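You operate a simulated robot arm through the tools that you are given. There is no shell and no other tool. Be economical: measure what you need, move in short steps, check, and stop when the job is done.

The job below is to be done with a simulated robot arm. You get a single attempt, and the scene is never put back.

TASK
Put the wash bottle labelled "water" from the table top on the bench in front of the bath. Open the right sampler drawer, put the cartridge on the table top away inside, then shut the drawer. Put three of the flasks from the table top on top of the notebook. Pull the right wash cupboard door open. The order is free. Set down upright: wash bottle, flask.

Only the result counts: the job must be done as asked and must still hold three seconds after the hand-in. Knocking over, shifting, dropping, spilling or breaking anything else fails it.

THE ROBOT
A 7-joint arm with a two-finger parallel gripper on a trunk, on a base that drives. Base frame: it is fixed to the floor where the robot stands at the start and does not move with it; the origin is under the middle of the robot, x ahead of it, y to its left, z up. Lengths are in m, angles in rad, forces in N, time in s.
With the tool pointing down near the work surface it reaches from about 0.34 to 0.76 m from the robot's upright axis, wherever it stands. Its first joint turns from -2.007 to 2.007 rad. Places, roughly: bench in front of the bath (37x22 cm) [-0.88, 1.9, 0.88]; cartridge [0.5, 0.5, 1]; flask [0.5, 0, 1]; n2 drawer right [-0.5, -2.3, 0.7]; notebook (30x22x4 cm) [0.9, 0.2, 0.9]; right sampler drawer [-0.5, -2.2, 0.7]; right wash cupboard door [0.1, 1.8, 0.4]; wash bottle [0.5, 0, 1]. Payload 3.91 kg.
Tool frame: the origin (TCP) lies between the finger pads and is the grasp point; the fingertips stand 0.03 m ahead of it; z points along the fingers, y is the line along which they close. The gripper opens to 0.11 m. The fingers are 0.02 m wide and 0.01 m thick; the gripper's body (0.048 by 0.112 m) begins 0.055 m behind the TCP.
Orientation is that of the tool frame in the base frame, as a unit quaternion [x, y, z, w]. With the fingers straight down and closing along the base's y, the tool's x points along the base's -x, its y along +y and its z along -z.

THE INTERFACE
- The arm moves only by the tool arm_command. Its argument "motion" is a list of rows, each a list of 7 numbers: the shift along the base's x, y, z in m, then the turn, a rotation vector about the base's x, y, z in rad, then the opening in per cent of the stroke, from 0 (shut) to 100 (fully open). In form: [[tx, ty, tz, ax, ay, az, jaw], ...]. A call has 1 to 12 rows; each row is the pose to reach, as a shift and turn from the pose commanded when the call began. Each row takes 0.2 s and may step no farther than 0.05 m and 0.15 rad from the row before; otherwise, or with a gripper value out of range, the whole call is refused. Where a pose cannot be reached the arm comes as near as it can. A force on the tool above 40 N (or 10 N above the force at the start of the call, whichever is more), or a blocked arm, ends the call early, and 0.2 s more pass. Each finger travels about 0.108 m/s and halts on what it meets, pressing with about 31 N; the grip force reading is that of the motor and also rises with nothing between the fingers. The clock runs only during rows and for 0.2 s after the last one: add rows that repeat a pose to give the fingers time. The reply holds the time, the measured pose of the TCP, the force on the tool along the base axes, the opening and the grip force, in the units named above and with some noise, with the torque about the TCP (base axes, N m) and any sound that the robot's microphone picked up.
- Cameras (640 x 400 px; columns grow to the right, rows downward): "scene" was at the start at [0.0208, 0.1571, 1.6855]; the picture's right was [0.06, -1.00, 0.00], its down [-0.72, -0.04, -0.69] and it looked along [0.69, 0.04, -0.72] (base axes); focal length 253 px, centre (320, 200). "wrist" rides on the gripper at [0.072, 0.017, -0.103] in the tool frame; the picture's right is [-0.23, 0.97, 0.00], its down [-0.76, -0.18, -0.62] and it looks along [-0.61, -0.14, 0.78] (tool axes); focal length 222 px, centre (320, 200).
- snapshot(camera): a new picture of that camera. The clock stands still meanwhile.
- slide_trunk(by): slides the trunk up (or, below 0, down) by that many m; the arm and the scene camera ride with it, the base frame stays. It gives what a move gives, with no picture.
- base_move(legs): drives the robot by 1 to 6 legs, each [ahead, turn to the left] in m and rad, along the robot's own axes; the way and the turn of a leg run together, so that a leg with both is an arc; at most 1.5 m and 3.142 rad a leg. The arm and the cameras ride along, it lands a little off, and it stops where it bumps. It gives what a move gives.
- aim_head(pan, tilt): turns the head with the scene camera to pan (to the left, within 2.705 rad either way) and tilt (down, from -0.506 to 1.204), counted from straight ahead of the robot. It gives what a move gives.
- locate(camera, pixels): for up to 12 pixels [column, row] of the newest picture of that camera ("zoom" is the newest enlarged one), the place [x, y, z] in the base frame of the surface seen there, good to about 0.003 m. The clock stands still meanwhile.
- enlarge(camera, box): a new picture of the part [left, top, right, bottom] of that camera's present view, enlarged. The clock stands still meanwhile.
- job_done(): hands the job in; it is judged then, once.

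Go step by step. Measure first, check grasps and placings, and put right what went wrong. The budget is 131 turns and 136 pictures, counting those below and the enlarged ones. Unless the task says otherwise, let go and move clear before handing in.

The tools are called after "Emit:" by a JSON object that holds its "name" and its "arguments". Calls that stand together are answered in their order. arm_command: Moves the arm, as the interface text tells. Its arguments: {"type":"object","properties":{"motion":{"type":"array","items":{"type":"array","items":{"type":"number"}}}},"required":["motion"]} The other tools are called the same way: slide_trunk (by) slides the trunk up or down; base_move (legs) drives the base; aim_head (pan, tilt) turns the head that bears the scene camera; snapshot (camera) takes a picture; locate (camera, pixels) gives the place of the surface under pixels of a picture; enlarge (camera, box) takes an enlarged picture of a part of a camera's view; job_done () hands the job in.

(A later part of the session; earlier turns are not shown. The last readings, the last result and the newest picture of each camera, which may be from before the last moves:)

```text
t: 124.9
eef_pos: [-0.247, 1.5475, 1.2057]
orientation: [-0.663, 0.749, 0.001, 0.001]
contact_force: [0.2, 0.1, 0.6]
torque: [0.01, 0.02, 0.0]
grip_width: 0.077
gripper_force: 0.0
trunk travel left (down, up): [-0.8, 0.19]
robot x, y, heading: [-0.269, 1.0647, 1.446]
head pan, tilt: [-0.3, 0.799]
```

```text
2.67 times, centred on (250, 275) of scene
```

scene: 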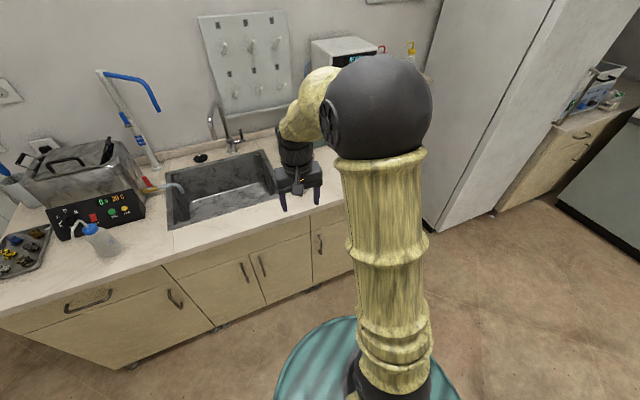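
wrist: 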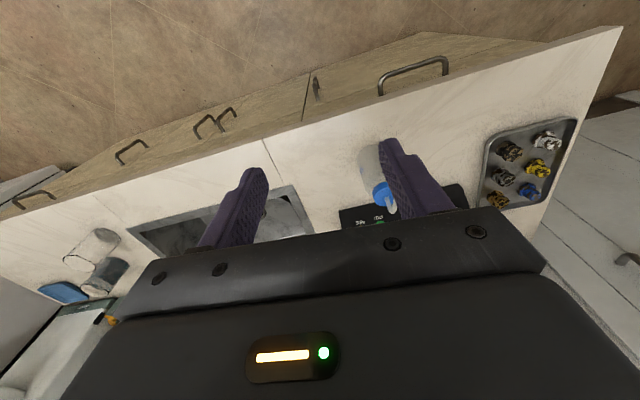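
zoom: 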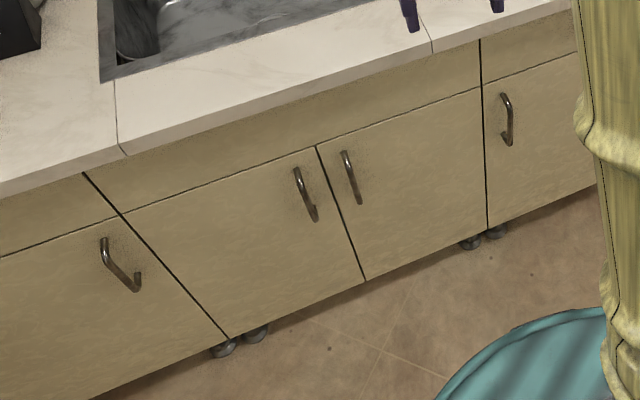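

The rightmost door (handle at x≈−0.086, y 1.766, z≈0.6; seam at x −0.12) matches the given place. I lower the trunk so the arm can grip this vertical handle horizontally.

Emit:
{"name": "slide_trunk", "arguments": {"by": -0.5}}

Emit:
{"name": "arm_command", "arguments": {"motion": [[0, 0.0, 0, 0.14, 0, 0.0, 70], [0.0, 0.0, 0, 0.28, 0, 0, 70], [0, 0.01, 0, 0.42, 0, 0, 60], [0, 0.02, 0, 0.56, 0, 0, 60], [0, 0.03, 0, 0.7, 0, 0, 60], [0, 0.04, 0, 0.84, 0, 0, 60], [0, 0.045, 0, 0.98, 0, 0, 60], [0, 0.05, 0, 1.12, 0, 0, 60], [0, 0.055, 0, 1.26, 0, 0, 60], [0, 0.06, 0, 1.4, 0, 0, 60], [0, 0.06, 0, 1.54, 0, 0, 60]]}}

Emit:
{"name": "snapshot", "arguments": {"camera": "scene"}}

Emit:
{"name": "snapshot", "arguments": {"camera": "wrist"}}

```text
refused: -0.5 is not a number from -0.4 to 0.4
```

```text
t: 127.3
eef_pos: [-0.2464, 1.6135, 1.2045]
orientation: [-0.474, 0.539, 0.522, 0.461]
contact_force: [0.1, -0.4, 0.3]
torque: [0.01, -0.04, -0.02]
grip_width: 0.0662
gripper_force: 0.1
out of reach, approached as far as the arm can: row 11
trunk travel left (down, up): [-0.8, 0.19]
robot x, y, heading: [-0.2698, 1.0636, 1.451]
head pan, tilt: [-0.3, 0.799]
```

```text
67 pictures are left
```

scene: 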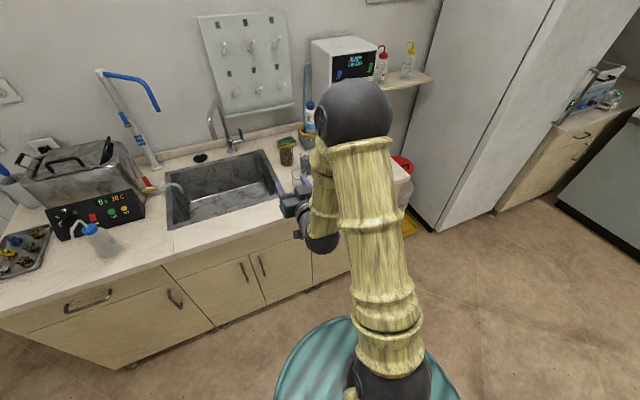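

```text
66 pictures are left
```

wrist: 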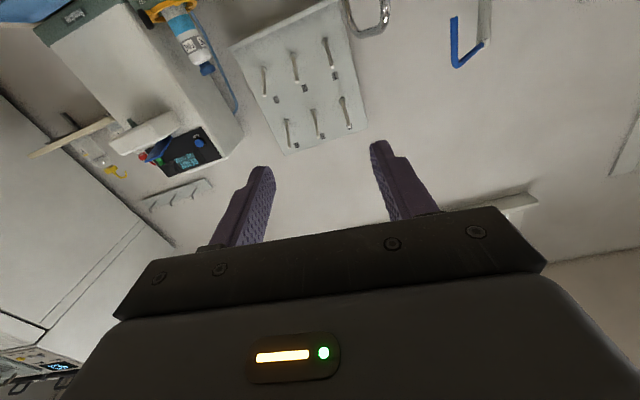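

The slide limit is 0.4 per call; the tool is now horizontal at z 1.20, still clear of the bench edge. I lower the trunk by 0.4 and 0.2.

Emit:
{"name": "slide_trunk", "arguments": {"by": -0.4}}

Emit:
{"name": "slide_trunk", "arguments": {"by": -0.2}}

Emit:
{"name": "aim_head", "arguments": {"pan": -0.25, "tilt": 0.6}}

Emit:
{"name": "snapshot", "arguments": {"camera": "scene"}}

Emit:
{"name": "snapshot", "arguments": {"camera": "wrist"}}

```text
t: 131.1
eef_pos: [-0.2465, 1.6122, 0.8062]
orientation: [-0.475, 0.537, 0.521, 0.462]
contact_force: [0.7, -0.6, 0.4]
torque: [-0.05, 0.0, 0.02]
grip_width: 0.0661
gripper_force: 0.1
trunk travel left (down, up): [-0.4, 0.59]
robot x, y, heading: [-0.2676, 1.0654, 1.445]
head pan, tilt: [-0.3, 0.799]
```

```text
t: 133.3
eef_pos: [-0.2458, 1.612, 0.6061]
orientation: [-0.475, 0.538, 0.521, 0.462]
contact_force: [0.6, 0.0, 0.1]
torque: [0.01, 0.01, -0.02]
grip_width: 0.066
gripper_force: 0.1
trunk travel left (down, up): [-0.2, 0.79]
robot x, y, heading: [-0.2661, 1.0662, 1.447]
head pan, tilt: [-0.3, 0.799]
```

```text
t: 134.0
eef_pos: [-0.2466, 1.6112, 0.6064]
orientation: [-0.475, 0.537, 0.522, 0.461]
contact_force: [-0.2, 0.4, 0.4]
torque: [-0.01, 0.01, -0.03]
grip_width: 0.0659
gripper_force: 0.0
trunk travel left (down, up): [-0.2, 0.79]
robot x, y, heading: [-0.2666, 1.0666, 1.446]
head pan, tilt: [-0.25, 0.6]
```

```text
65 pictures are left
```

scene: 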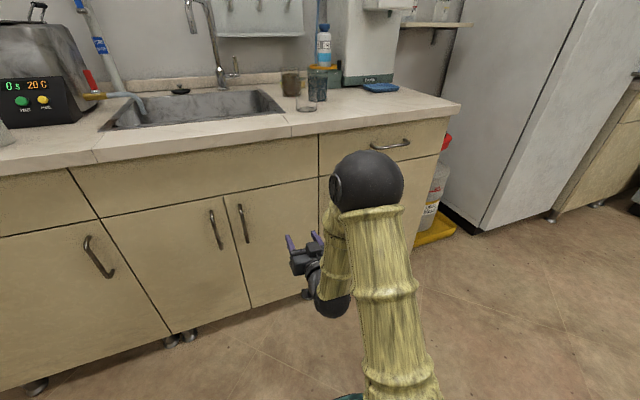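

```text
64 pictures are left
```

wrist: 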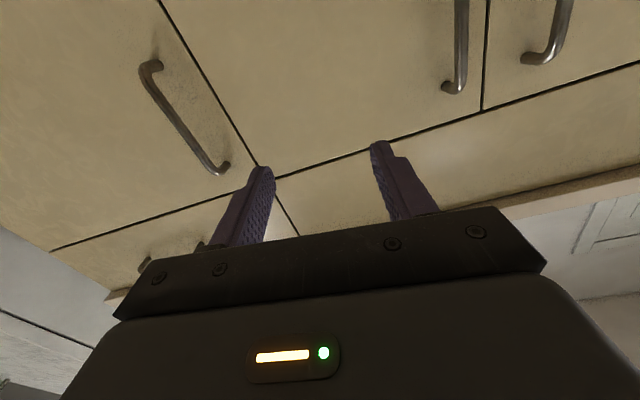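

The wrist view (upside down) shows the right door's handle from (150,66) to (222,168). I locate its points.

Emit:
{"name": "locate", "arguments": {"camera": "wrist", "pixels": [[152, 68], [150, 85], [170, 110], [185, 133], [205, 160], [220, 168], [250, 155], [130, 120], [60, 245], [100, 200], [157, 5]]}}

```text
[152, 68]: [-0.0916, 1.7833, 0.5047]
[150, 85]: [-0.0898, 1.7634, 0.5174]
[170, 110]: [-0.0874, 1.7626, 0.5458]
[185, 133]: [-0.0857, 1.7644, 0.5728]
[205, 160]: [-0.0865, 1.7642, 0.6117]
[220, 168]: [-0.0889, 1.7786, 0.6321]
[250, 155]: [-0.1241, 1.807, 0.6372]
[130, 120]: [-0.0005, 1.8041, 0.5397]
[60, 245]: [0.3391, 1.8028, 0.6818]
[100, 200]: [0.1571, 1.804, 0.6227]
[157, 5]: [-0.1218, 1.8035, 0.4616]
```

The handle bar is at x −0.087, y 1.763, z 0.51–0.625, and the door face at y 1.804. I align the gripper in front of it and look.

Emit:
{"name": "arm_command", "arguments": {"motion": [[0.03, 0.01, -0.005, 0, -0.03, 0, 60], [0.06, 0.02, -0.01, 0, -0.06, 0, 60], [0.09, 0.03, -0.02, 0, -0.09, 0, 60], [0.12, 0.04, -0.03, 0, -0.12, 0, 60], [0.145, 0.05, -0.035, 0, -0.12, 0, 60], [0.159, 0.07, -0.035, 0, -0.12, 0, 60], [0.159, 0.09, -0.035, 0, -0.12, 0, 60]]}}

Emit:
{"name": "snapshot", "arguments": {"camera": "wrist"}}

```text
t: 135.6
eef_pos: [-0.0885, 1.7033, 0.5702]
orientation: [-0.506, 0.509, 0.492, 0.493]
contact_force: [0.2, -1.1, 0.1]
torque: [-0.02, 0.03, 0.0]
grip_width: 0.0659
gripper_force: 0.2
trunk travel left (down, up): [-0.2, 0.79]
robot x, y, heading: [-0.2667, 1.0669, 1.446]
head pan, tilt: [-0.25, 0.6]
```

```text
63 pictures are left
```

wrist: 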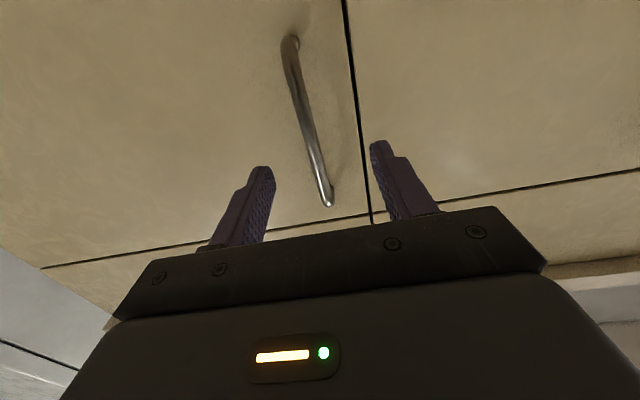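

The handle lies between the fingers. I go forward 6 cm and close.

Emit:
{"name": "arm_command", "arguments": {"motion": [[0.001, 0.02, 0, 0, 0, 0, 60], [0.001, 0.04, 0, 0, 0, 0, 60], [0.001, 0.058, 0, 0, 0, 0, 60], [0.001, 0.058, 0, 0, 0, 0, 20], [0.001, 0.058, 0, 0, 0, 0, 0], [0.001, 0.058, 0, 0, 0, 0, 0], [0.001, 0.058, 0, 0, 0, 0, 0], [0.001, 0.058, 0, 0, 0, 0, 0]]}}

```text
t: 137.4
eef_pos: [-0.0826, 1.7605, 0.572]
orientation: [-0.503, 0.511, 0.49, 0.496]
contact_force: [35.0, 3.1, 4.4]
torque: [-0.52, -0.2, -0.11]
grip_width: 0.0114
gripper_force: 44.8
trunk travel left (down, up): [-0.2, 0.79]
robot x, y, heading: [-0.267, 1.0642, 1.45]
head pan, tilt: [-0.25, 0.6]
```

The bar is gripped but with a 35 N side load; I shift the command +5 mm in x to relax.

Emit:
{"name": "arm_command", "arguments": {"motion": [[0.003, 0, 0, 0, 0, 0, 0], [0.006, 0, 0, 0, 0, 0, 0], [0.006, 0, 0, 0, 0, 0, 0]]}}

Emit:
{"name": "arm_command", "arguments": {"motion": [[0.002, -0.021, 0, 0, 0, 0.05, 0], [0.006, -0.042, 0, 0, 0, 0.1, 0], [0.01, -0.062, 0, 0, 0, 0.15, 0], [0.0165, -0.0826, 0, 0, 0, 0.2, 0]]}}

```text
t: 138.2
eef_pos: [-0.084, 1.7604, 0.5714]
orientation: [-0.505, 0.509, 0.493, 0.493]
contact_force: [14.1, 1.0, 4.7]
torque: [-0.37, -0.09, -0.12]
grip_width: 0.0115
gripper_force: 45.2
trunk travel left (down, up): [-0.2, 0.79]
robot x, y, heading: [-0.2657, 1.0659, 1.45]
head pan, tilt: [-0.25, 0.6]
```

```text
t: 139.2
eef_pos: [-0.0678, 1.6768, 0.5712]
orientation: [0.556, -0.453, -0.542, -0.439]
contact_force: [-9.3, -2.9, -1.1]
torque: [0.85, -0.02, 0.05]
grip_width: 0.0115
gripper_force: 44.6
trunk travel left (down, up): [-0.2, 0.79]
robot x, y, heading: [-0.2655, 1.0653, 1.449]
head pan, tilt: [-0.25, 0.6]
```

The door follows the arc. I continue to about 0.55 rad.

Emit:
{"name": "arm_command", "arguments": {"motion": [[0.0065, -0.0205, 0, 0, 0, 0.05, 0], [0.0145, -0.0395, 0, 0, 0, 0.1, 0], [0.023, -0.0585, 0, 0, 0, 0.15, 0], [0.0325, -0.077, 0, 0, 0, 0.2, 0], [0.043, -0.0955, 0, 0, 0, 0.25, 0], [0.0545, -0.1135, 0, 0, 0, 0.3, 0], [0.067, -0.131, 0, 0, 0, 0.35, 0], [0.08, -0.1475, 0, 0, 0, 0.4, 0]]}}

Emit:
{"name": "snapshot", "arguments": {"camera": "scene"}}

```text
t: 139.9
eef_pos: [-0.0557, 1.6387, 0.5728]
orientation: [0.579, -0.422, -0.565, -0.409]
contact_force: [-4.4, -0.3, 4.8]
torque: [-0.49, -0.5, 0.16]
grip_width: 0.0115
gripper_force: 45.2
trunk travel left (down, up): [-0.2, 0.79]
robot x, y, heading: [-0.2639, 1.0679, 1.451]
head pan, tilt: [-0.25, 0.6]
stopped in row 3: the force on the tool passed its limit (the readings are from after the stop); the commanded pose is now the measured one
```

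```text
62 pictures are left
```

scene: 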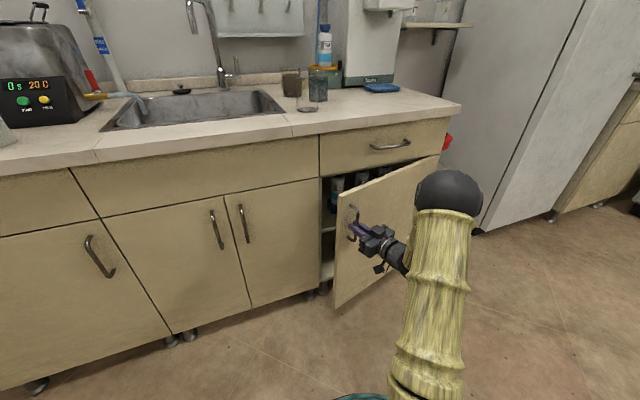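

The door is open about 0.3 rad; the move stopped on a force spike. I continue in finer steps.

Emit:
{"name": "arm_command", "arguments": {"motion": [[0.009, -0.0195, 0, 0, 0, 0.05, 0], [0.018, -0.038, 0, 0, 0, 0.1, 0], [0.028, -0.056, 0, 0, 0, 0.15, 0], [0.04, -0.074, 0, 0, 0, 0.2, 0], [0.052, -0.091, 0, 0, 0, 0.25, 0], [0.0655, -0.108, 0, 0, 0, 0.3, 0]]}}

```text
t: 140.9
eef_pos: [-0.0236, 1.5694, 0.5709]
orientation: [0.617, -0.366, -0.602, -0.352]
contact_force: [-6.7, -3.1, 4.8]
torque: [0.09, -0.78, 0.13]
grip_width: 0.0114
gripper_force: 45.3
trunk travel left (down, up): [-0.2, 0.79]
robot x, y, heading: [-0.2645, 1.067, 1.448]
head pan, tilt: [-0.25, 0.6]
stopped in row 4: the force on the tool passed its limit (the readings are from after the stop); the commanded pose is now the measured one
```

About 0.48 rad now. I continue, with slightly less x per step.

Emit:
{"name": "arm_command", "arguments": {"motion": [[0.009, -0.018, 0, 0, 0, 0.05, 0], [0.02, -0.035, 0, 0, 0, 0.1, 0], [0.032, -0.051, 0, 0, 0, 0.15, 0], [0.045, -0.067, 0, 0, 0, 0.2, 0], [0.058, -0.082, 0, 0, 0, 0.25, 0], [0.072, -0.097, 0, 0, 0, 0.3, 0], [0.087, -0.111, 0, 0, 0, 0.35, 0]]}}

Emit:
{"name": "snapshot", "arguments": {"camera": "scene"}}

```text
t: 142.5
eef_pos: [0.065, 1.457, 0.5718]
orientation: [0.671, -0.253, -0.655, -0.239]
contact_force: [-27.5, -28.9, 0.0]
torque: [0.26, -0.98, 0.1]
grip_width: 0.0114
gripper_force: 45.0
trunk travel left (down, up): [-0.2, 0.79]
robot x, y, heading: [-0.2678, 1.0655, 1.45]
head pan, tilt: [-0.25, 0.6]
```

```text
61 pictures are left
```

scene: 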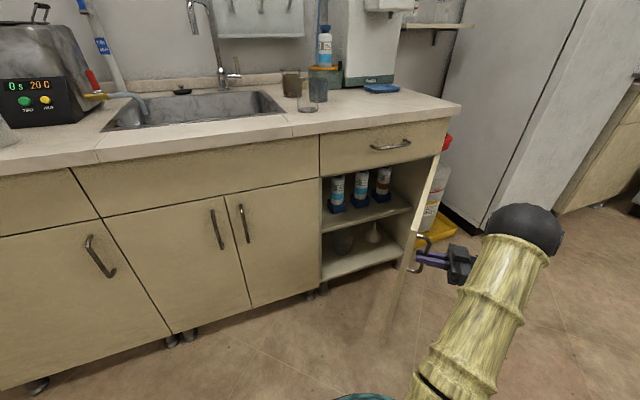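

Fitting the track gives hinge (0.38,1.80), radius 0.466; the door is open about 0.75 rad. I continue along that corrected arc.

Emit:
{"name": "arm_command", "arguments": {"motion": [[-0.004, -0.004, 0, 0, 0, 0, 0], [0.014, -0.018, 0, 0, 0, 0.03, 0], [0.0325, -0.031, 0, 0, 0, 0.08, 0], [0.051, -0.044, 0, 0, 0, 0.13, 0], [0.071, -0.0565, 0, 0, 0, 0.18, 0], [0.091, -0.068, 0, 0, 0, 0.23, 0], [0.112, -0.078, 0, 0, 0, 0.28, 0], [0.133, -0.088, 0, 0, 0, 0.33, 0], [0.155, -0.096, 0, 0, 0, 0.38, 0]]}}

Emit:
{"name": "snapshot", "arguments": {"camera": "scene"}}

```text
t: 144.2
eef_pos: [0.1929, 1.3694, 0.5581]
orientation: [0.703, -0.173, -0.678, -0.13]
contact_force: [-2.4, -4.4, 8.2]
torque: [1.19, 0.45, 0.18]
grip_width: 0.0121
gripper_force: 45.1
out of reach, approached as far as the arm can: row 8
trunk travel left (down, up): [-0.2, 0.79]
robot x, y, heading: [-0.2661, 1.0622, 1.453]
head pan, tilt: [-0.25, 0.6]
stopped in row 8: the force on the tool passed its limit (the readings are from after the stop); the commanded pose is now the measured one
```

```text
60 pictures are left
```

scene: 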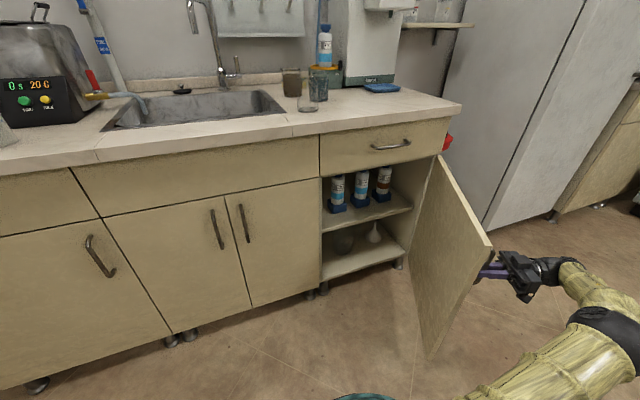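

The door is open about 1.08 rad. I release the handle and back out along the tool axis.

Emit:
{"name": "arm_command", "arguments": {"motion": [[0, 0, 0, 0, 0, 0, 30], [0, 0, 0, 0, 0, 0, 60], [0, 0, 0, 0, 0, 0, 70], [0.015, -0.01, 0, 0, 0, 0, 70], [0.03, -0.022, 0, 0, 0, 0, 70], [0.04, -0.045, 0, 0, 0, 0, 70], [0.04, -0.075, 0, 0, 0, 0, 70]]}}

Emit:
{"name": "snapshot", "arguments": {"camera": "scene"}}

```text
t: 145.8
eef_pos: [0.1969, 1.322, 0.558]
orientation: [0.703, -0.178, -0.674, -0.139]
contact_force: [14.4, 29.6, -3.6]
torque: [-0.01, -0.61, -0.92]
grip_width: 0.0927
gripper_force: 16.7
out of reach, approached as far as the arm can: row 4, 5, 6, 7
trunk travel left (down, up): [-0.2, 0.79]
robot x, y, heading: [-0.2678, 1.0669, 1.454]
head pan, tilt: [-0.25, 0.6]
stopped in row 7: the force on the tool passed its limit (the readings are from after the stop); the commanded pose is now the measured one
```

```text
59 pictures are left
```

scene: 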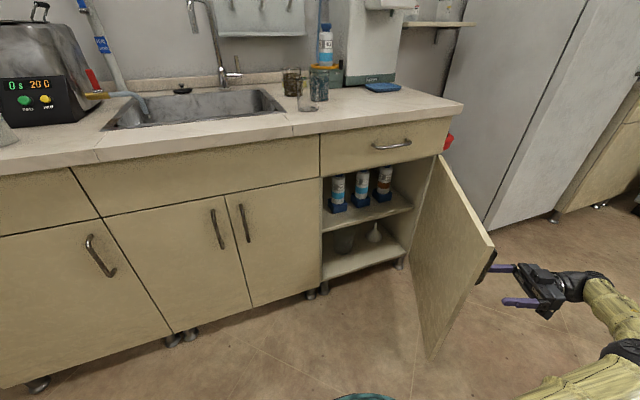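

The far finger now hooks the handle. I move back +y to free it and then leave upward (the trunk can rise while the fingers straddle the vertical bar).

Emit:
{"name": "arm_command", "arguments": {"motion": [[-0.005, 0.015, 0, 0, 0, 0, 70], [-0.006, 0.03, 0, 0, 0, 0, 70], [-0.006, 0.04, 0, 0, 0, 0, 70], [-0.006, 0.04, 0, 0, 0, 0, 70]]}}

Emit:
{"name": "snapshot", "arguments": {"camera": "wrist"}}

```text
t: 146.8
eef_pos: [0.1917, 1.3577, 0.5585]
orientation: [0.703, -0.176, -0.675, -0.137]
contact_force: [0.0, -0.7, -0.2]
torque: [0.0, -0.04, -0.03]
grip_width: 0.0771
gripper_force: 0.2
trunk travel left (down, up): [-0.2, 0.79]
robot x, y, heading: [-0.2658, 1.0606, 1.452]
head pan, tilt: [-0.25, 0.6]
```

```text
58 pictures are left
```

wrist: 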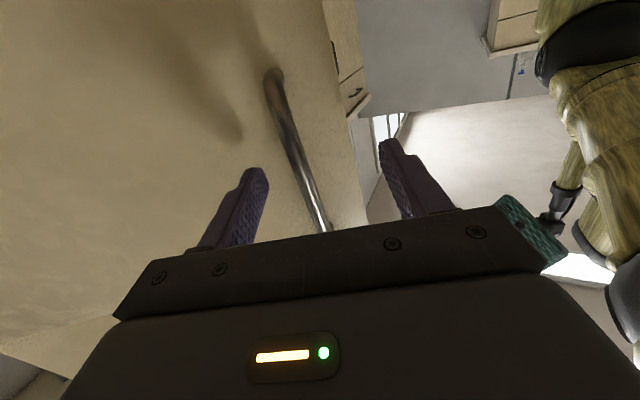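

Force is zero and the bar lies between the open fingers. I raise the trunk 0.2 m.

Emit:
{"name": "slide_trunk", "arguments": {"by": 0.2}}

Emit:
{"name": "snapshot", "arguments": {"camera": "wrist"}}

Emit:
{"name": "snapshot", "arguments": {"camera": "scene"}}

```text
t: 149.0
eef_pos: [0.1898, 1.3588, 0.7564]
orientation: [0.703, -0.177, -0.675, -0.137]
contact_force: [-0.3, -0.2, -0.5]
torque: [-0.01, 0.01, -0.01]
grip_width: 0.077
gripper_force: 0.0
trunk travel left (down, up): [-0.4, 0.59]
robot x, y, heading: [-0.2673, 1.0658, 1.451]
head pan, tilt: [-0.25, 0.6]
```

```text
57 pictures are left
```

wrist: 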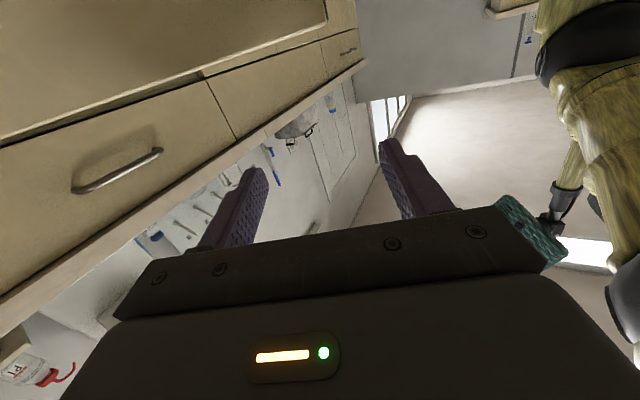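

```text
56 pictures are left
```

scene: 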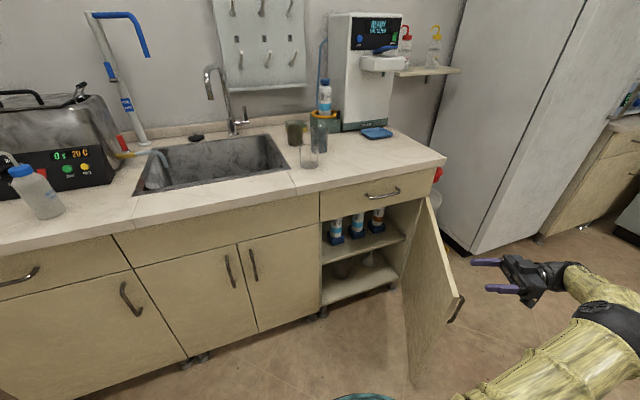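

Freed; the door stays open about 62°. To be safe I'll push it wider from the inside: first turn the tool back to +y and bring it left of the door leaf.

Emit:
{"name": "arm_command", "arguments": {"motion": [[-0.025, 0.005, 0, 0, 0, -0.14, 30], [-0.05, 0.01, 0, 0, 0, -0.28, 0], [-0.075, 0.015, 0, 0, 0, -0.42, 0], [-0.1, 0.02, 0, 0, 0, -0.56, 0], [-0.125, 0.025, 0, 0, 0, -0.7, 0], [-0.15, 0.03, 0, 0, 0, -0.84, 0], [-0.175, 0.035, 0, 0, 0, -0.98, 0], [-0.2, 0.04, 0, 0, 0, -1.08, 0], [-0.22, 0.045, 0, 0, 0, -1.08, 0]]}}

Emit:
{"name": "slide_trunk", "arguments": {"by": -0.18}}

Emit:
{"name": "snapshot", "arguments": {"camera": "scene"}}

```text
t: 151.0
eef_pos: [-0.0032, 1.4102, 0.7515]
orientation: [-0.512, 0.513, 0.508, 0.465]
contact_force: [-0.5, 0.0, -0.4]
torque: [-0.01, 0.01, -0.01]
grip_width: 0.0
gripper_force: 30.7
out of reach, approached as far as the arm can: row 8, 9
trunk travel left (down, up): [-0.4, 0.59]
robot x, y, heading: [-0.2647, 1.0677, 1.452]
head pan, tilt: [-0.25, 0.6]
```

```text
t: 153.0
eef_pos: [-0.0007, 1.4092, 0.5721]
orientation: [-0.513, 0.513, 0.509, 0.464]
contact_force: [0.6, 0.1, -0.3]
torque: [0.02, -0.01, 0.0]
grip_width: 0.0
gripper_force: 31.2
trunk travel left (down, up): [-0.22, 0.77]
robot x, y, heading: [-0.266, 1.0614, 1.452]
head pan, tilt: [-0.25, 0.6]
```

```text
55 pictures are left
```

scene: 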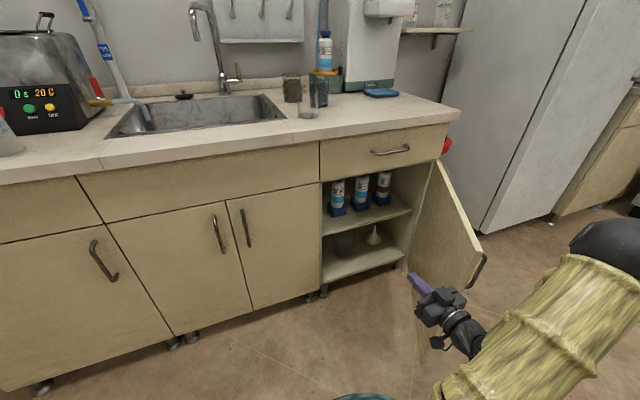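

The closed gripper is inside the swing. I push the leaf in +x.

Emit:
{"name": "arm_command", "arguments": {"motion": [[0.04, 0.0, 0, 0, 0, 0, 0], [0.08, 0.0, 0, 0, 0, 0, 0], [0.12, 0.0, 0, 0, 0, 0, 0], [0.15, 0.0, 0, 0, 0, -0.05, 0], [0.18, 0.0, 0, 0, 0, -0.1, 0], [0.21, 0.0, 0, 0, 0, -0.15, 0], [0.24, 0.0, 0, 0, 0, -0.2, 0], [0.26, 0.0, 0, 0, 0, -0.25, 0]]}}

Emit:
{"name": "snapshot", "arguments": {"camera": "scene"}}

```text
t: 153.8
eef_pos: [0.1044, 1.4073, 0.5684]
orientation: [-0.512, 0.513, 0.51, 0.464]
contact_force: [-7.1, -11.0, -0.2]
torque: [0.23, -0.14, -0.68]
grip_width: 0.0
gripper_force: 31.0
trunk travel left (down, up): [-0.22, 0.77]
robot x, y, heading: [-0.27, 1.066, 1.452]
head pan, tilt: [-0.25, 0.6]
stopped in row 3: the force on the tool passed its limit (the readings are from after the stop); the commanded pose is now the measured one
```

```text
54 pictures are left
```

scene: 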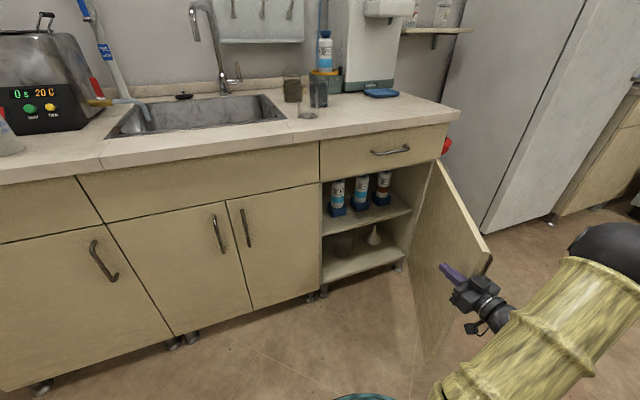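

Contact with the leaf at speed stopped the call. I push slower.

Emit:
{"name": "arm_command", "arguments": {"motion": [[0.01, 0.0, 0, 0, 0, 0, 0], [0.02, 0.0, 0, 0, 0, 0, 0], [0.03, 0.0, 0, 0, 0, 0, 0], [0.042, 0.0, 0, 0, 0, -0.03, 0], [0.054, 0.0, 0, 0, 0, -0.06, 0], [0.066, 0.0, 0, 0, 0, -0.09, 0], [0.078, 0.0, 0, 0, 0, -0.12, 0], [0.09, 0.0, 0, 0, 0, -0.15, 0], [0.102, 0.0, 0, 0, 0, -0.18, 0], [0.114, 0.0, 0, 0, 0, -0.21, 0], [0.126, 0.0, 0, 0, 0, -0.24, 0]]}}

Emit:
{"name": "snapshot", "arguments": {"camera": "scene"}}

```text
t: 154.2
eef_pos: [0.1104, 1.4033, 0.5675]
orientation: [-0.51, 0.515, 0.508, 0.465]
contact_force: [-7.5, -14.4, 7.5]
torque: [-0.03, -0.37, -0.85]
grip_width: 0.0002
gripper_force: 30.7
trunk travel left (down, up): [-0.22, 0.77]
robot x, y, heading: [-0.2647, 1.0689, 1.45]
head pan, tilt: [-0.25, 0.6]
stopped in row 1: the force on the tool passed its limit (the readings are from after the stop); the commanded pose is now the measured one
```

```text
53 pictures are left
```

scene: 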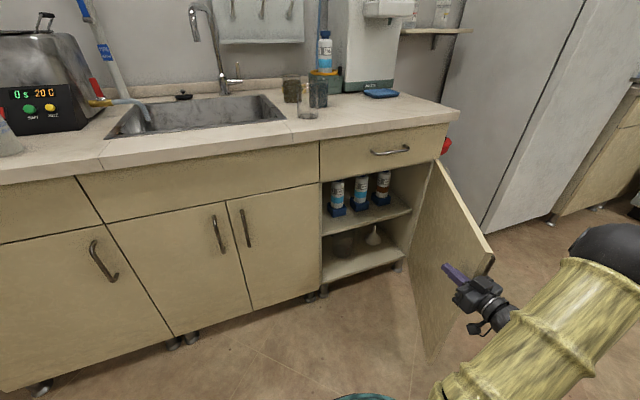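

The force direction (−x,−y) suggests the gripper body is catching the leaf's end edge. I back off, go 10 cm deeper (+y), and push again.

Emit:
{"name": "arm_command", "arguments": {"motion": [[-0.04, 0.0, 0, 0, 0, 0, 0], [-0.06, 0.03, 0, 0, 0, 0, 0], [-0.06, 0.07, 0, 0, 0, 0, 0], [-0.06, 0.11, 0, 0, 0, 0, 0], [-0.03, 0.11, 0, 0, 0, 0, 0], [-0.01, 0.11, 0, 0, 0, 0, 0], [0.005, 0.11, 0, 0, 0, 0, 0], [0.02, 0.11, 0, 0, 0, 0, 0], [0.035, 0.11, 0, 0, 0, 0, 0], [0.05, 0.11, 0, 0, 0, 0, 0], [0.065, 0.11, 0, 0, 0, 0, 0], [0.08, 0.11, 0, 0, 0, 0, 0]]}}

Emit:
{"name": "snapshot", "arguments": {"camera": "scene"}}

```text
t: 154.7
eef_pos: [0.0575, 1.4182, 0.5674]
orientation: [-0.509, 0.518, 0.506, 0.465]
contact_force: [-9.5, -16.7, 6.3]
torque: [-0.03, -0.68, -1.5]
grip_width: 0.0001
gripper_force: 31.1
trunk travel left (down, up): [-0.22, 0.77]
robot x, y, heading: [-0.266, 1.0684, 1.45]
head pan, tilt: [-0.25, 0.6]
stopped in row 2: the force on the tool passed its limit (the readings are from after the stop); the commanded pose is now the measured one
```

```text
52 pictures are left
```

scene: 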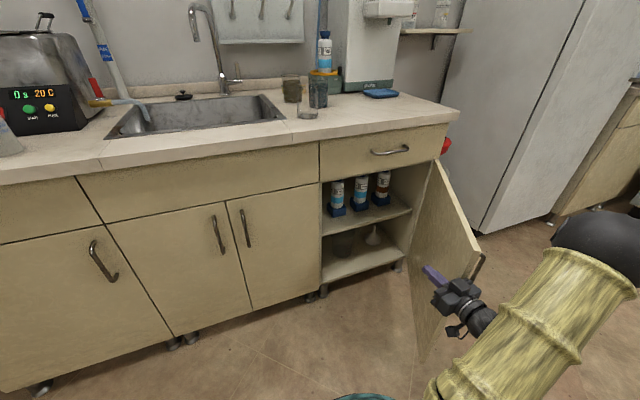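

The forearm/elbow seems to straddle the leaf and touch it. I back the base off to clear it and look again.

Emit:
{"name": "base_move", "arguments": {"legs": [[-0.35, 0]]}}

Emit:
{"name": "snapshot", "arguments": {"camera": "scene"}}

```text
t: 157.0
eef_pos: [0.0166, 1.0719, 0.5664]
orientation: [-0.509, 0.518, 0.507, 0.464]
contact_force: [-0.6, -0.8, 0.0]
torque: [-0.01, -0.01, 0.01]
grip_width: 0.0001
gripper_force: 30.9
trunk travel left (down, up): [-0.22, 0.77]
robot x, y, heading: [-0.3075, 0.7173, 1.454]
head pan, tilt: [-0.25, 0.6]
```

```text
51 pictures are left
```

scene: 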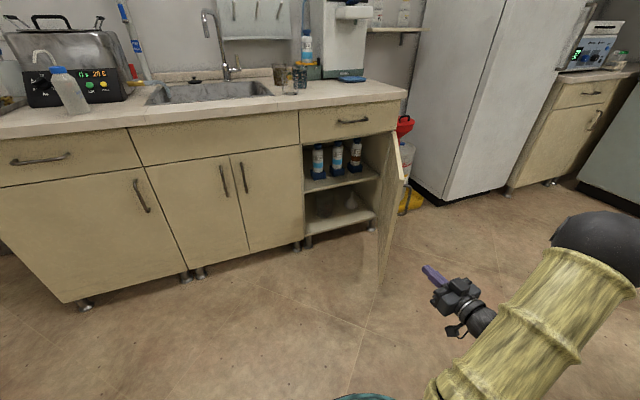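

Emit:
{"name": "enlarge", "arguments": {"camera": "scene", "box": [280, 90, 440, 290]}}

Emit:
{"name": "locate", "arguments": {"camera": "scene", "pixels": [[400, 182], [381, 275], [397, 140], [390, 200], [372, 225], [403, 195], [388, 150], [302, 170]]}}

```text
2.00 times, centred on (360, 190) of scene
```

zoom: 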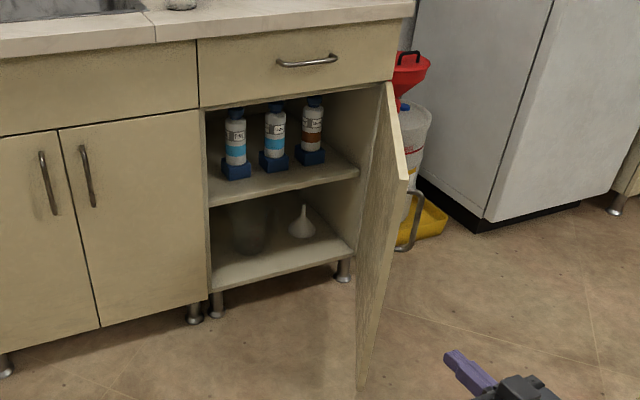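

```text
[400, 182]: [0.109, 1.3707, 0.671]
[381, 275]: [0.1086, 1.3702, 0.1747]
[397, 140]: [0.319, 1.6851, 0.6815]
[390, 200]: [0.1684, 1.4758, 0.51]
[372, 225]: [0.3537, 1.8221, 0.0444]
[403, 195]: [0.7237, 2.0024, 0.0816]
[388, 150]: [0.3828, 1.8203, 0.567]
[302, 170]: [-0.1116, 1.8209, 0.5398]
```

The leaf's free end is at (0.109,1.37): open about 1.0 rad. I'll push it wider with the base: bring the arm to the front-left of the robot, then face +x and drive the closed gripper against the inner face.

Emit:
{"name": "arm_command", "arguments": {"motion": [[-0.04, 0.01, 0, 0, 0, 0, 0], [-0.08, 0.02, 0, 0, 0, 0, 0], [-0.12, 0.03, 0, 0, 0, 0, 0], [-0.16, 0.05, 0, 0, 0, 0, 0], [-0.2, 0.07, 0, 0, 0, 0, 0], [-0.24, 0.09, 0, 0, 0, 0, 0], [-0.28, 0.11, 0, 0, 0, 0, 0], [-0.32, 0.13, 0, 0, 0, 0, 0], [-0.36, 0.15, 0, 0, 0, 0, 0], [-0.4, 0.16, 0, 0, 0, 0, 0]]}}

Emit:
{"name": "base_move", "arguments": {"legs": [[0, 0.9], [0.35, 0], [0, -0.78], [0.3, 0], [0, -1.57]]}}

Emit:
{"name": "aim_head", "arguments": {"pan": 0.2, "tilt": 0.6}}

Emit:
{"name": "snapshot", "arguments": {"camera": "scene"}}

```text
t: 159.2
eef_pos: [-0.3889, 1.2458, 0.562]
orientation: [-0.509, 0.519, 0.507, 0.464]
contact_force: [-0.3, 0.3, 0.0]
torque: [-0.04, 0.02, -0.02]
grip_width: 0.0
gripper_force: 30.9
out of reach, approached as far as the arm can: row 2, 3, 4, 5, 6, 7, 8, 9, 10
trunk travel left (down, up): [-0.22, 0.77]
robot x, y, heading: [-0.3075, 0.7188, 1.448]
head pan, tilt: [-0.25, 0.6]
```

```text
t: 168.2
eef_pos: [-0.6959, 1.7713, 0.5614]
orientation: [0.536, -0.493, -0.532, -0.433]
contact_force: [2.4, -4.0, 2.5]
torque: [0.08, -0.01, -0.04]
grip_width: 0.0
gripper_force: 30.8
trunk travel left (down, up): [-0.22, 0.77]
robot x, y, heading: [-0.5639, 1.2531, 1.531]
head pan, tilt: [-0.25, 0.6]
stopped in leg 5: the force on the tool passed its limit (the readings are from after the stop); the commanded pose is now the measured one
```

```text
t: 169.1
eef_pos: [-0.6949, 1.7713, 0.5608]
orientation: [0.536, -0.493, -0.532, -0.433]
contact_force: [1.0, -5.9, 2.0]
torque: [0.13, -0.03, -0.01]
grip_width: 0.0002
gripper_force: 31.1
trunk travel left (down, up): [-0.22, 0.77]
robot x, y, heading: [-0.5638, 1.255, 1.529]
head pan, tilt: [0.201, 0.6]
```

```text
49 pictures are left
```

scene: 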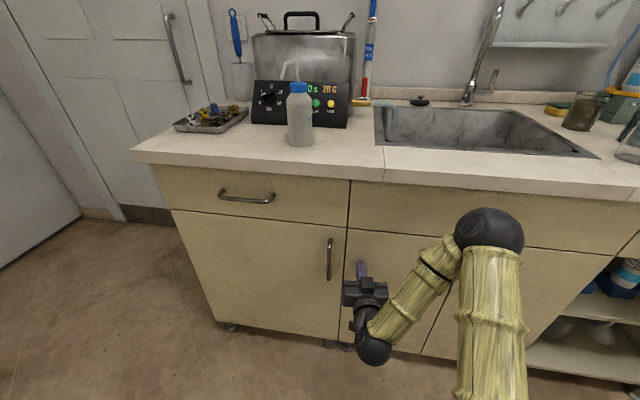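

I came too close: the gripper tip touched the cabinet front lightly at (−0.70,1.80); nothing moved. I back off, raise the trunk and point the tool down, to push the leaf from above instead.

Emit:
{"name": "base_move", "arguments": {"legs": [[-0.3, 0]]}}

Emit:
{"name": "slide_trunk", "arguments": {"by": 0.35}}

Emit:
{"name": "arm_command", "arguments": {"motion": [[0, -0.005, 0, -0.14, 0, 0, 0], [0.01, -0.01, 0, -0.28, 0, 0, 0], [0.02, -0.02, 0, -0.42, 0, 0, 0], [0.03, -0.03, 0, -0.56, 0, 0, 0], [0.04, -0.04, 0, -0.7, 0, 0, 0], [0.05, -0.05, 0, -0.84, 0, 0, 0], [0.06, -0.06, 0, -0.98, 0, 0, 0], [0.07, -0.06, 0, -1.12, 0, 0, 0], [0.08, -0.06, 0, -1.26, 0, 0, 0], [0.09, -0.06, 0, -1.4, 0, 0, 0], [0.09, -0.06, 0, -1.54, 0, 0, 0]]}}

Emit:
{"name": "base_move", "arguments": {"legs": [[0, -1.5], [0.38, 0], [0, 0.9]]}}

Emit:
{"name": "snapshot", "arguments": {"camera": "scene"}}

```text
t: 171.1
eef_pos: [-0.7026, 1.4759, 0.5617]
orientation: [0.534, -0.495, -0.53, -0.435]
contact_force: [-0.7, 0.5, -0.2]
torque: [0.0, 0.02, 0.01]
grip_width: 0.0
gripper_force: 30.7
trunk travel left (down, up): [-0.22, 0.77]
robot x, y, heading: [-0.5758, 0.9568, 1.524]
head pan, tilt: [0.201, 0.6]
```

```text
t: 174.6
eef_pos: [-0.7028, 1.4754, 0.9118]
orientation: [0.533, -0.496, -0.529, -0.436]
contact_force: [-0.8, -0.8, 0.6]
torque: [0.04, -0.02, -0.01]
grip_width: 0.0
gripper_force: 30.7
trunk travel left (down, up): [-0.57, 0.42]
robot x, y, heading: [-0.5771, 0.9593, 1.526]
head pan, tilt: [0.201, 0.6]
```

```text
t: 176.9
eef_pos: [-0.6133, 1.4149, 0.9113]
orientation: [-0.686, 0.724, 0.034, -0.059]
contact_force: [0.1, -0.6, 0.9]
torque: [0.01, 0.02, -0.02]
grip_width: 0.0
gripper_force: 31.1
out of reach, approached as far as the arm can: row 1, 2, 3, 4
trunk travel left (down, up): [-0.57, 0.42]
robot x, y, heading: [-0.5772, 0.9597, 1.523]
head pan, tilt: [0.201, 0.6]
```

```text
t: 185.2
eef_pos: [0.0345, 1.3774, 0.9106]
orientation: [-0.439, 0.896, 0.051, -0.045]
contact_force: [0.0, -0.2, 1.2]
torque: [0.0, -0.02, -0.01]
grip_width: 0.0
gripper_force: 31.0
trunk travel left (down, up): [-0.57, 0.42]
robot x, y, heading: [-0.1886, 0.9804, 0.922]
head pan, tilt: [0.201, 0.6]
```

```text
48 pictures are left
```

scene: 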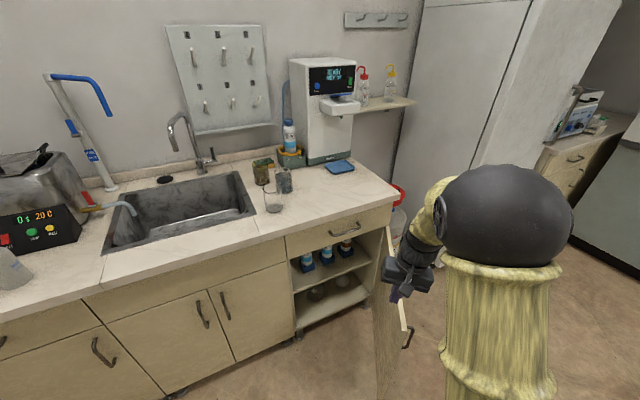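

The gripper points down at (0.03,1.38), left of the leaf. I move to (0.06,1.47) and lower the trunk so only the fingertips reach below the leaf's top edge.

Emit:
{"name": "arm_command", "arguments": {"motion": [[0.01, 0.04, 0, 0, 0, 0, 0], [0.018, 0.07, 0, 0, 0, 0, 0], [0.025, 0.093, 0, 0, 0, 0, 0]]}}

Emit:
{"name": "slide_trunk", "arguments": {"by": -0.27}}

Emit:
{"name": "arm_command", "arguments": {"motion": [[0.02, 0, 0, 0, 0, 0, 0], [0.04, 0, 0, 0, 0, 0, 0], [0.055, 0, 0, 0, 0, 0, 0], [0.07, 0, 0, 0, 0, 0, 0], [0.085, 0, 0, 0, 0, 0, 0], [0.1, 0, 0, 0, 0, 0, 0], [0.115, 0, 0, 0, 0, 0, 0], [0.13, 0, 0, 0, 0, 0, 0], [0.145, -0.005, 0, 0, 0, 0, 0], [0.16, -0.01, 0, 0, 0, 0, 0], [0.175, -0.015, 0, 0, 0, 0, 0], [0.19, -0.02, 0, 0, 0, 0, 0]]}}

Emit:
{"name": "snapshot", "arguments": {"camera": "scene"}}

```text
t: 186.0
eef_pos: [0.0601, 1.4732, 0.9086]
orientation: [-0.44, 0.896, 0.05, -0.046]
contact_force: [-0.6, -0.2, -0.6]
torque: [0.0, 0.01, -0.03]
grip_width: 0.0001
gripper_force: 31.3
trunk travel left (down, up): [-0.57, 0.42]
robot x, y, heading: [-0.197, 0.9812, 0.92]
head pan, tilt: [0.201, 0.6]
```

```text
t: 188.8
eef_pos: [0.06, 1.473, 0.6391]
orientation: [-0.439, 0.896, 0.05, -0.044]
contact_force: [0.0, 0.1, -0.6]
torque: [0.02, 0.0, 0.03]
grip_width: 0.0
gripper_force: 31.2
trunk travel left (down, up): [-0.3, 0.69]
robot x, y, heading: [-0.1902, 0.9845, 0.921]
head pan, tilt: [0.201, 0.6]
```

```text
t: 191.4
eef_pos: [0.2515, 1.4523, 0.6387]
orientation: [-0.44, 0.896, 0.051, -0.046]
contact_force: [0.6, 0.7, 0.3]
torque: [-0.01, 0.01, -0.02]
grip_width: 0.0
gripper_force: 30.9
trunk travel left (down, up): [-0.3, 0.69]
robot x, y, heading: [-0.1936, 0.9831, 0.918]
head pan, tilt: [0.201, 0.6]
```

```text
47 pictures are left
```

scene: 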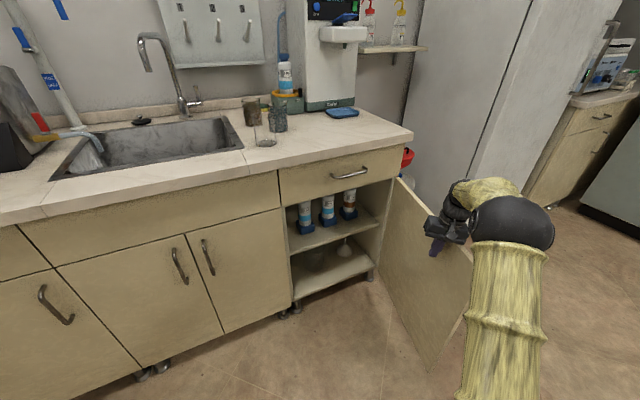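

The leaf moved to about 1.25 rad without resistance. I push another 10 cm.

Emit:
{"name": "arm_command", "arguments": {"motion": [[0.015, -0.003, 0, 0, 0, 0, 0], [0.03, -0.006, 0, 0, 0, 0, 0], [0.045, -0.01, 0, 0, 0, 0, 0], [0.06, -0.012, 0, 0, 0, 0, 0], [0.075, -0.015, 0, 0, 0, 0, 0], [0.09, -0.018, 0, 0, 0, 0, 0], [0.105, -0.02, 0, 0, 0, 0, 0]]}}

Emit:
{"name": "arm_command", "arguments": {"motion": [[-0.03, 0, 0, 0, 0, 0, 0], [-0.07, 0, 0, 0, 0, 0, 0], [-0.11, -0.02, 0, 0, 0, 0, 0], [-0.15, -0.04, 0, 0, 0, 0, 0], [-0.19, -0.06, 0, 0, 0, 0, 0], [-0.22, -0.08, 0, 0, 0, 0, 0]]}}

Emit:
{"name": "slide_trunk", "arguments": {"by": 0.4}}

Emit:
{"name": "slide_trunk", "arguments": {"by": 0.1}}

Emit:
{"name": "snapshot", "arguments": {"camera": "scene"}}

```text
t: 193.0
eef_pos: [0.3556, 1.4331, 0.6387]
orientation: [-0.441, 0.895, 0.051, -0.045]
contact_force: [0.2, 1.0, -0.5]
torque: [-0.04, 0.0, 0.01]
grip_width: 0.0
gripper_force: 31.1
trunk travel left (down, up): [-0.3, 0.69]
robot x, y, heading: [-0.1904, 0.9791, 0.922]
head pan, tilt: [0.201, 0.6]
```

```text
t: 194.4
eef_pos: [0.1354, 1.3534, 0.6391]
orientation: [-0.44, 0.896, 0.05, -0.045]
contact_force: [-0.3, -0.9, 0.1]
torque: [-0.04, 0.0, 0.0]
grip_width: 0.0
gripper_force: 31.2
trunk travel left (down, up): [-0.3, 0.69]
robot x, y, heading: [-0.1971, 0.9821, 0.917]
head pan, tilt: [0.201, 0.6]
```

```text
t: 198.2
eef_pos: [0.1354, 1.3542, 1.04]
orientation: [-0.44, 0.895, 0.051, -0.045]
contact_force: [-0.6, 0.0, -0.4]
torque: [-0.02, 0.02, -0.01]
grip_width: 0.0001
gripper_force: 30.9
trunk travel left (down, up): [-0.7, 0.29]
robot x, y, heading: [-0.195, 0.9788, 0.923]
head pan, tilt: [0.201, 0.6]
```

```text
t: 199.5
eef_pos: [0.1361, 1.353, 1.1413]
orientation: [-0.439, 0.896, 0.05, -0.046]
contact_force: [0.0, -0.1, -0.5]
torque: [-0.02, -0.03, -0.03]
grip_width: 0.0
gripper_force: 31.1
trunk travel left (down, up): [-0.8, 0.19]
robot x, y, heading: [-0.1912, 0.9808, 0.92]
head pan, tilt: [0.201, 0.6]
```

```text
46 pictures are left
```

scene: 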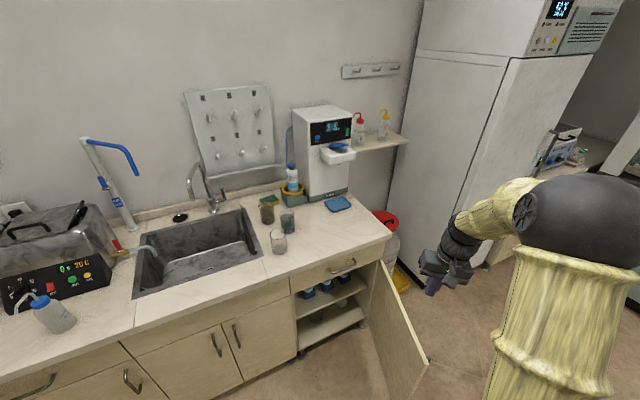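

The door now stands nearly 90° open. I straighten the tool, turn toward the drawer side of the room and look.

Emit:
{"name": "arm_command", "arguments": {"motion": [[0, 0, 0.02, -0.05, -0.125, 0, 20], [-0.02, -0.02, 0.03, -0.05, -0.125, 0, 50]]}}

Emit:
{"name": "base_move", "arguments": {"legs": [[0, -2.4], [1.0, 0]]}}

Emit:
{"name": "aim_head", "arguments": {"pan": 0.3, "tilt": 0.55}}

Emit:
{"name": "snapshot", "arguments": {"camera": "scene"}}

```text
t: 200.1
eef_pos: [0.1166, 1.3302, 1.1692]
orientation: [-0.44, 0.898, 0.002, 0.001]
contact_force: [-0.2, -0.4, -0.3]
torque: [0.02, 0.0, 0.01]
grip_width: 0.0549
gripper_force: 0.0
trunk travel left (down, up): [-0.8, 0.19]
robot x, y, heading: [-0.192, 0.9794, 0.92]
head pan, tilt: [0.201, 0.6]
```

```text
t: 211.1
eef_pos: [-0.1382, -0.5089, 1.1692]
orientation: [0.694, 0.72, 0.001, 0.001]
contact_force: [-0.6, -0.5, 0.5]
torque: [0.02, 0.04, -0.02]
grip_width: 0.0551
gripper_force: 0.0
trunk travel left (down, up): [-0.8, 0.19]
robot x, y, heading: [-0.1252, -0.0391, -1.525]
head pan, tilt: [0.201, 0.6]
```

```text
t: 211.8
eef_pos: [-0.1373, -0.5092, 1.171]
orientation: [0.693, 0.721, 0.0, 0.0]
contact_force: [0.1, 0.6, 0.5]
torque: [0.01, -0.01, 0.01]
grip_width: 0.0548
gripper_force: 0.1
trunk travel left (down, up): [-0.8, 0.19]
robot x, y, heading: [-0.1245, -0.0414, -1.523]
head pan, tilt: [0.3, 0.55]
```

```text
45 pictures are left
```

scene: 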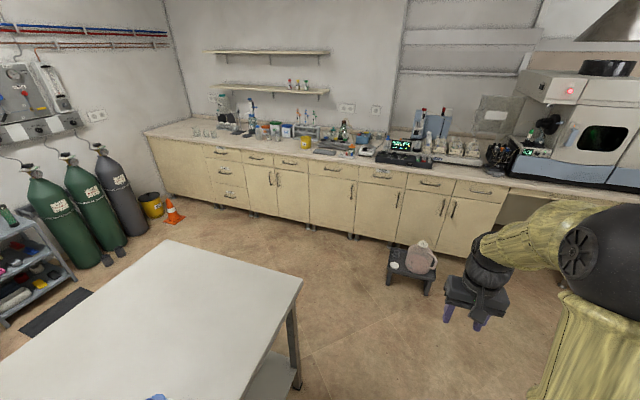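

I see the drawer row along the far bench; a stool with a jug stands in front at (420,262). I locate the candidate drawers.

Emit:
{"name": "locate", "arguments": {"camera": "scene", "pixels": [[482, 192], [430, 184], [381, 176], [459, 186], [505, 192], [420, 260], [395, 285], [430, 292], [520, 205], [405, 178]]}}

Emit:
{"name": "enlarge", "arguments": {"camera": "scene", "box": [340, 120, 560, 300]}}

```text
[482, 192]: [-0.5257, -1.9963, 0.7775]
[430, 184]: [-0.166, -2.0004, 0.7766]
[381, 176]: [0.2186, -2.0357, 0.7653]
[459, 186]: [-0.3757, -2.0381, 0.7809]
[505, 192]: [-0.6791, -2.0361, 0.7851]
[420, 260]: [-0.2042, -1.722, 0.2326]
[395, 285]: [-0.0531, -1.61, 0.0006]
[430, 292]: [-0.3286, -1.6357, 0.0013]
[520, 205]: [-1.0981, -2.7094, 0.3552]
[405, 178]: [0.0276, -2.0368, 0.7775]
```

```text
2.22 times, centred on (450, 210) of scene
```

zoom: 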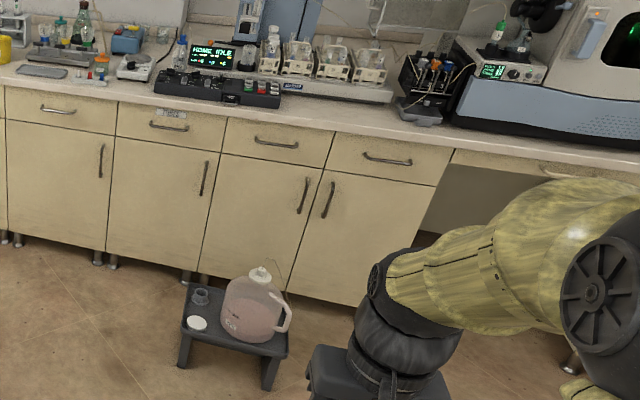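

The rightmost drawer (handle x −0.525, y −1.996, z 0.7775; face y −2.04) is the one. I drive to about (−0.6,−1.15), clear of the stool, and start turning the tool horizontal.

Emit:
{"name": "base_move", "arguments": {"legs": [[0, -0.44], [1.0, 0], [0, 0.4]]}}

Emit:
{"name": "arm_command", "arguments": {"motion": [[0, -0.01, 0, -0.14, 0, 0, 50], [0, -0.02, 0, -0.28, 0, 0, 50], [0, -0.03, 0, -0.42, 0, 0, 50], [0, -0.04, 0, -0.56, 0, 0, 50], [0, -0.05, 0, -0.7, 0, 0, 50], [0, -0.06, 0, -0.84, 0, 0, 50], [0, -0.07, 0, -0.98, 0, 0, 50], [0, -0.08, 0, -1.12, 0, 0, 50], [0, -0.09, 0, -1.26, 0, 0, 50], [0, -0.1, 0, -1.4, 0, 0, 50], [0, -0.11, 0, -1.54, 0, 0, 50]]}}

Emit:
{"name": "arm_command", "arguments": {"motion": [[0, 0, 0, 0, 0.14, 0, 50], [0, 0, 0, 0, 0.28, 0, 50], [0, 0, 0, 0, 0.42, 0, 50], [0, 0, 0, 0, 0.56, 0, 50], [0, 0, 0, 0, 0.7, 0, 50], [0, 0, 0, 0, 0.84, 0, 50], [0, 0, 0, 0, 0.98, 0, 50], [0, 0, 0, 0, 1.12, 0, 50], [0, 0, 0, 0, 1.26, 0, 50], [0, 0, 0, 0, 1.4, 0, 50], [0, 0, 0, 0, 1.54, 0, 50]]}}

Emit:
{"name": "snapshot", "arguments": {"camera": "scene"}}

```text
t: 219.4
eef_pos: [-0.5221, -1.4307, 1.1699]
orientation: [0.704, 0.71, 0.001, 0.001]
contact_force: [-0.7, -0.3, 0.7]
torque: [0.01, 0.0, 0.01]
grip_width: 0.0549
gripper_force: 0.1
trunk travel left (down, up): [-0.8, 0.19]
robot x, y, heading: [-0.497, -0.9635, -1.55]
head pan, tilt: [0.3, 0.55]
```

```text
t: 221.8
eef_pos: [-0.5229, -1.5417, 1.1695]
orientation: [0.505, 0.51, -0.494, 0.491]
contact_force: [0.3, -1.3, 0.7]
torque: [-0.01, 0.02, -0.02]
grip_width: 0.055
gripper_force: 0.0
trunk travel left (down, up): [-0.8, 0.19]
robot x, y, heading: [-0.4954, -0.9669, -1.554]
head pan, tilt: [0.3, 0.55]
```

```text
t: 224.2
eef_pos: [-0.5217, -1.5417, 1.1698]
orientation: [0.018, 0.707, -0.707, -0.004]
contact_force: [0.5, 0.0, -0.5]
torque: [0.01, -0.01, -0.02]
grip_width: 0.0552
gripper_force: 0.1
trunk travel left (down, up): [-0.8, 0.19]
robot x, y, heading: [-0.4986, -0.9657, -1.552]
head pan, tilt: [0.3, 0.55]
```

```text
43 pictures are left
```

scene: 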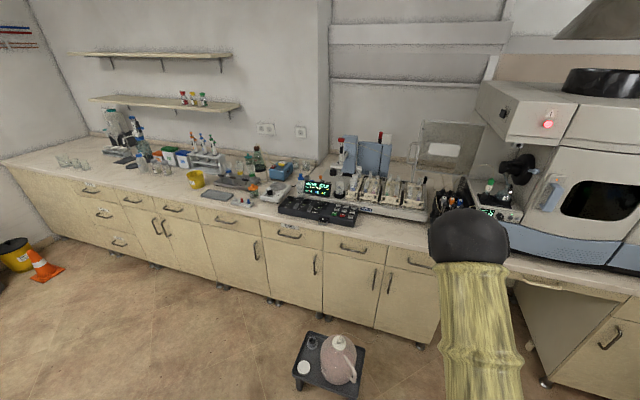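

The tool is horizontal, fingers closing vertically. Before nearing the stool I measure my own base's extent by looking down, and lower the trunk.

Emit:
{"name": "slide_trunk", "arguments": {"by": -0.39}}

Emit:
{"name": "aim_head", "arguments": {"pan": 0.35, "tilt": 0.95}}

Emit:
{"name": "snapshot", "arguments": {"camera": "scene"}}

```text
t: 227.9
eef_pos: [-0.5221, -1.5406, 0.7792]
orientation: [0.019, 0.708, -0.706, -0.003]
contact_force: [0.7, -0.5, -0.1]
torque: [0.0, 0.01, -0.01]
grip_width: 0.0549
gripper_force: 0.0
trunk travel left (down, up): [-0.41, 0.58]
robot x, y, heading: [-0.4967, -0.9641, -1.549]
head pan, tilt: [0.3, 0.55]
```

```text
t: 228.8
eef_pos: [-0.5229, -1.5412, 0.7787]
orientation: [0.018, 0.708, -0.706, -0.003]
contact_force: [-0.6, -0.1, 0.2]
torque: [0.01, 0.01, 0.02]
grip_width: 0.0551
gripper_force: 0.0
trunk travel left (down, up): [-0.41, 0.58]
robot x, y, heading: [-0.4964, -0.9632, -1.552]
head pan, tilt: [0.351, 0.949]
```

```text
42 pictures are left
```

scene: 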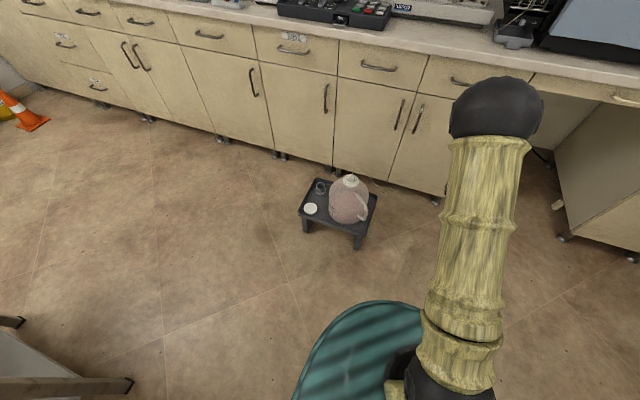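

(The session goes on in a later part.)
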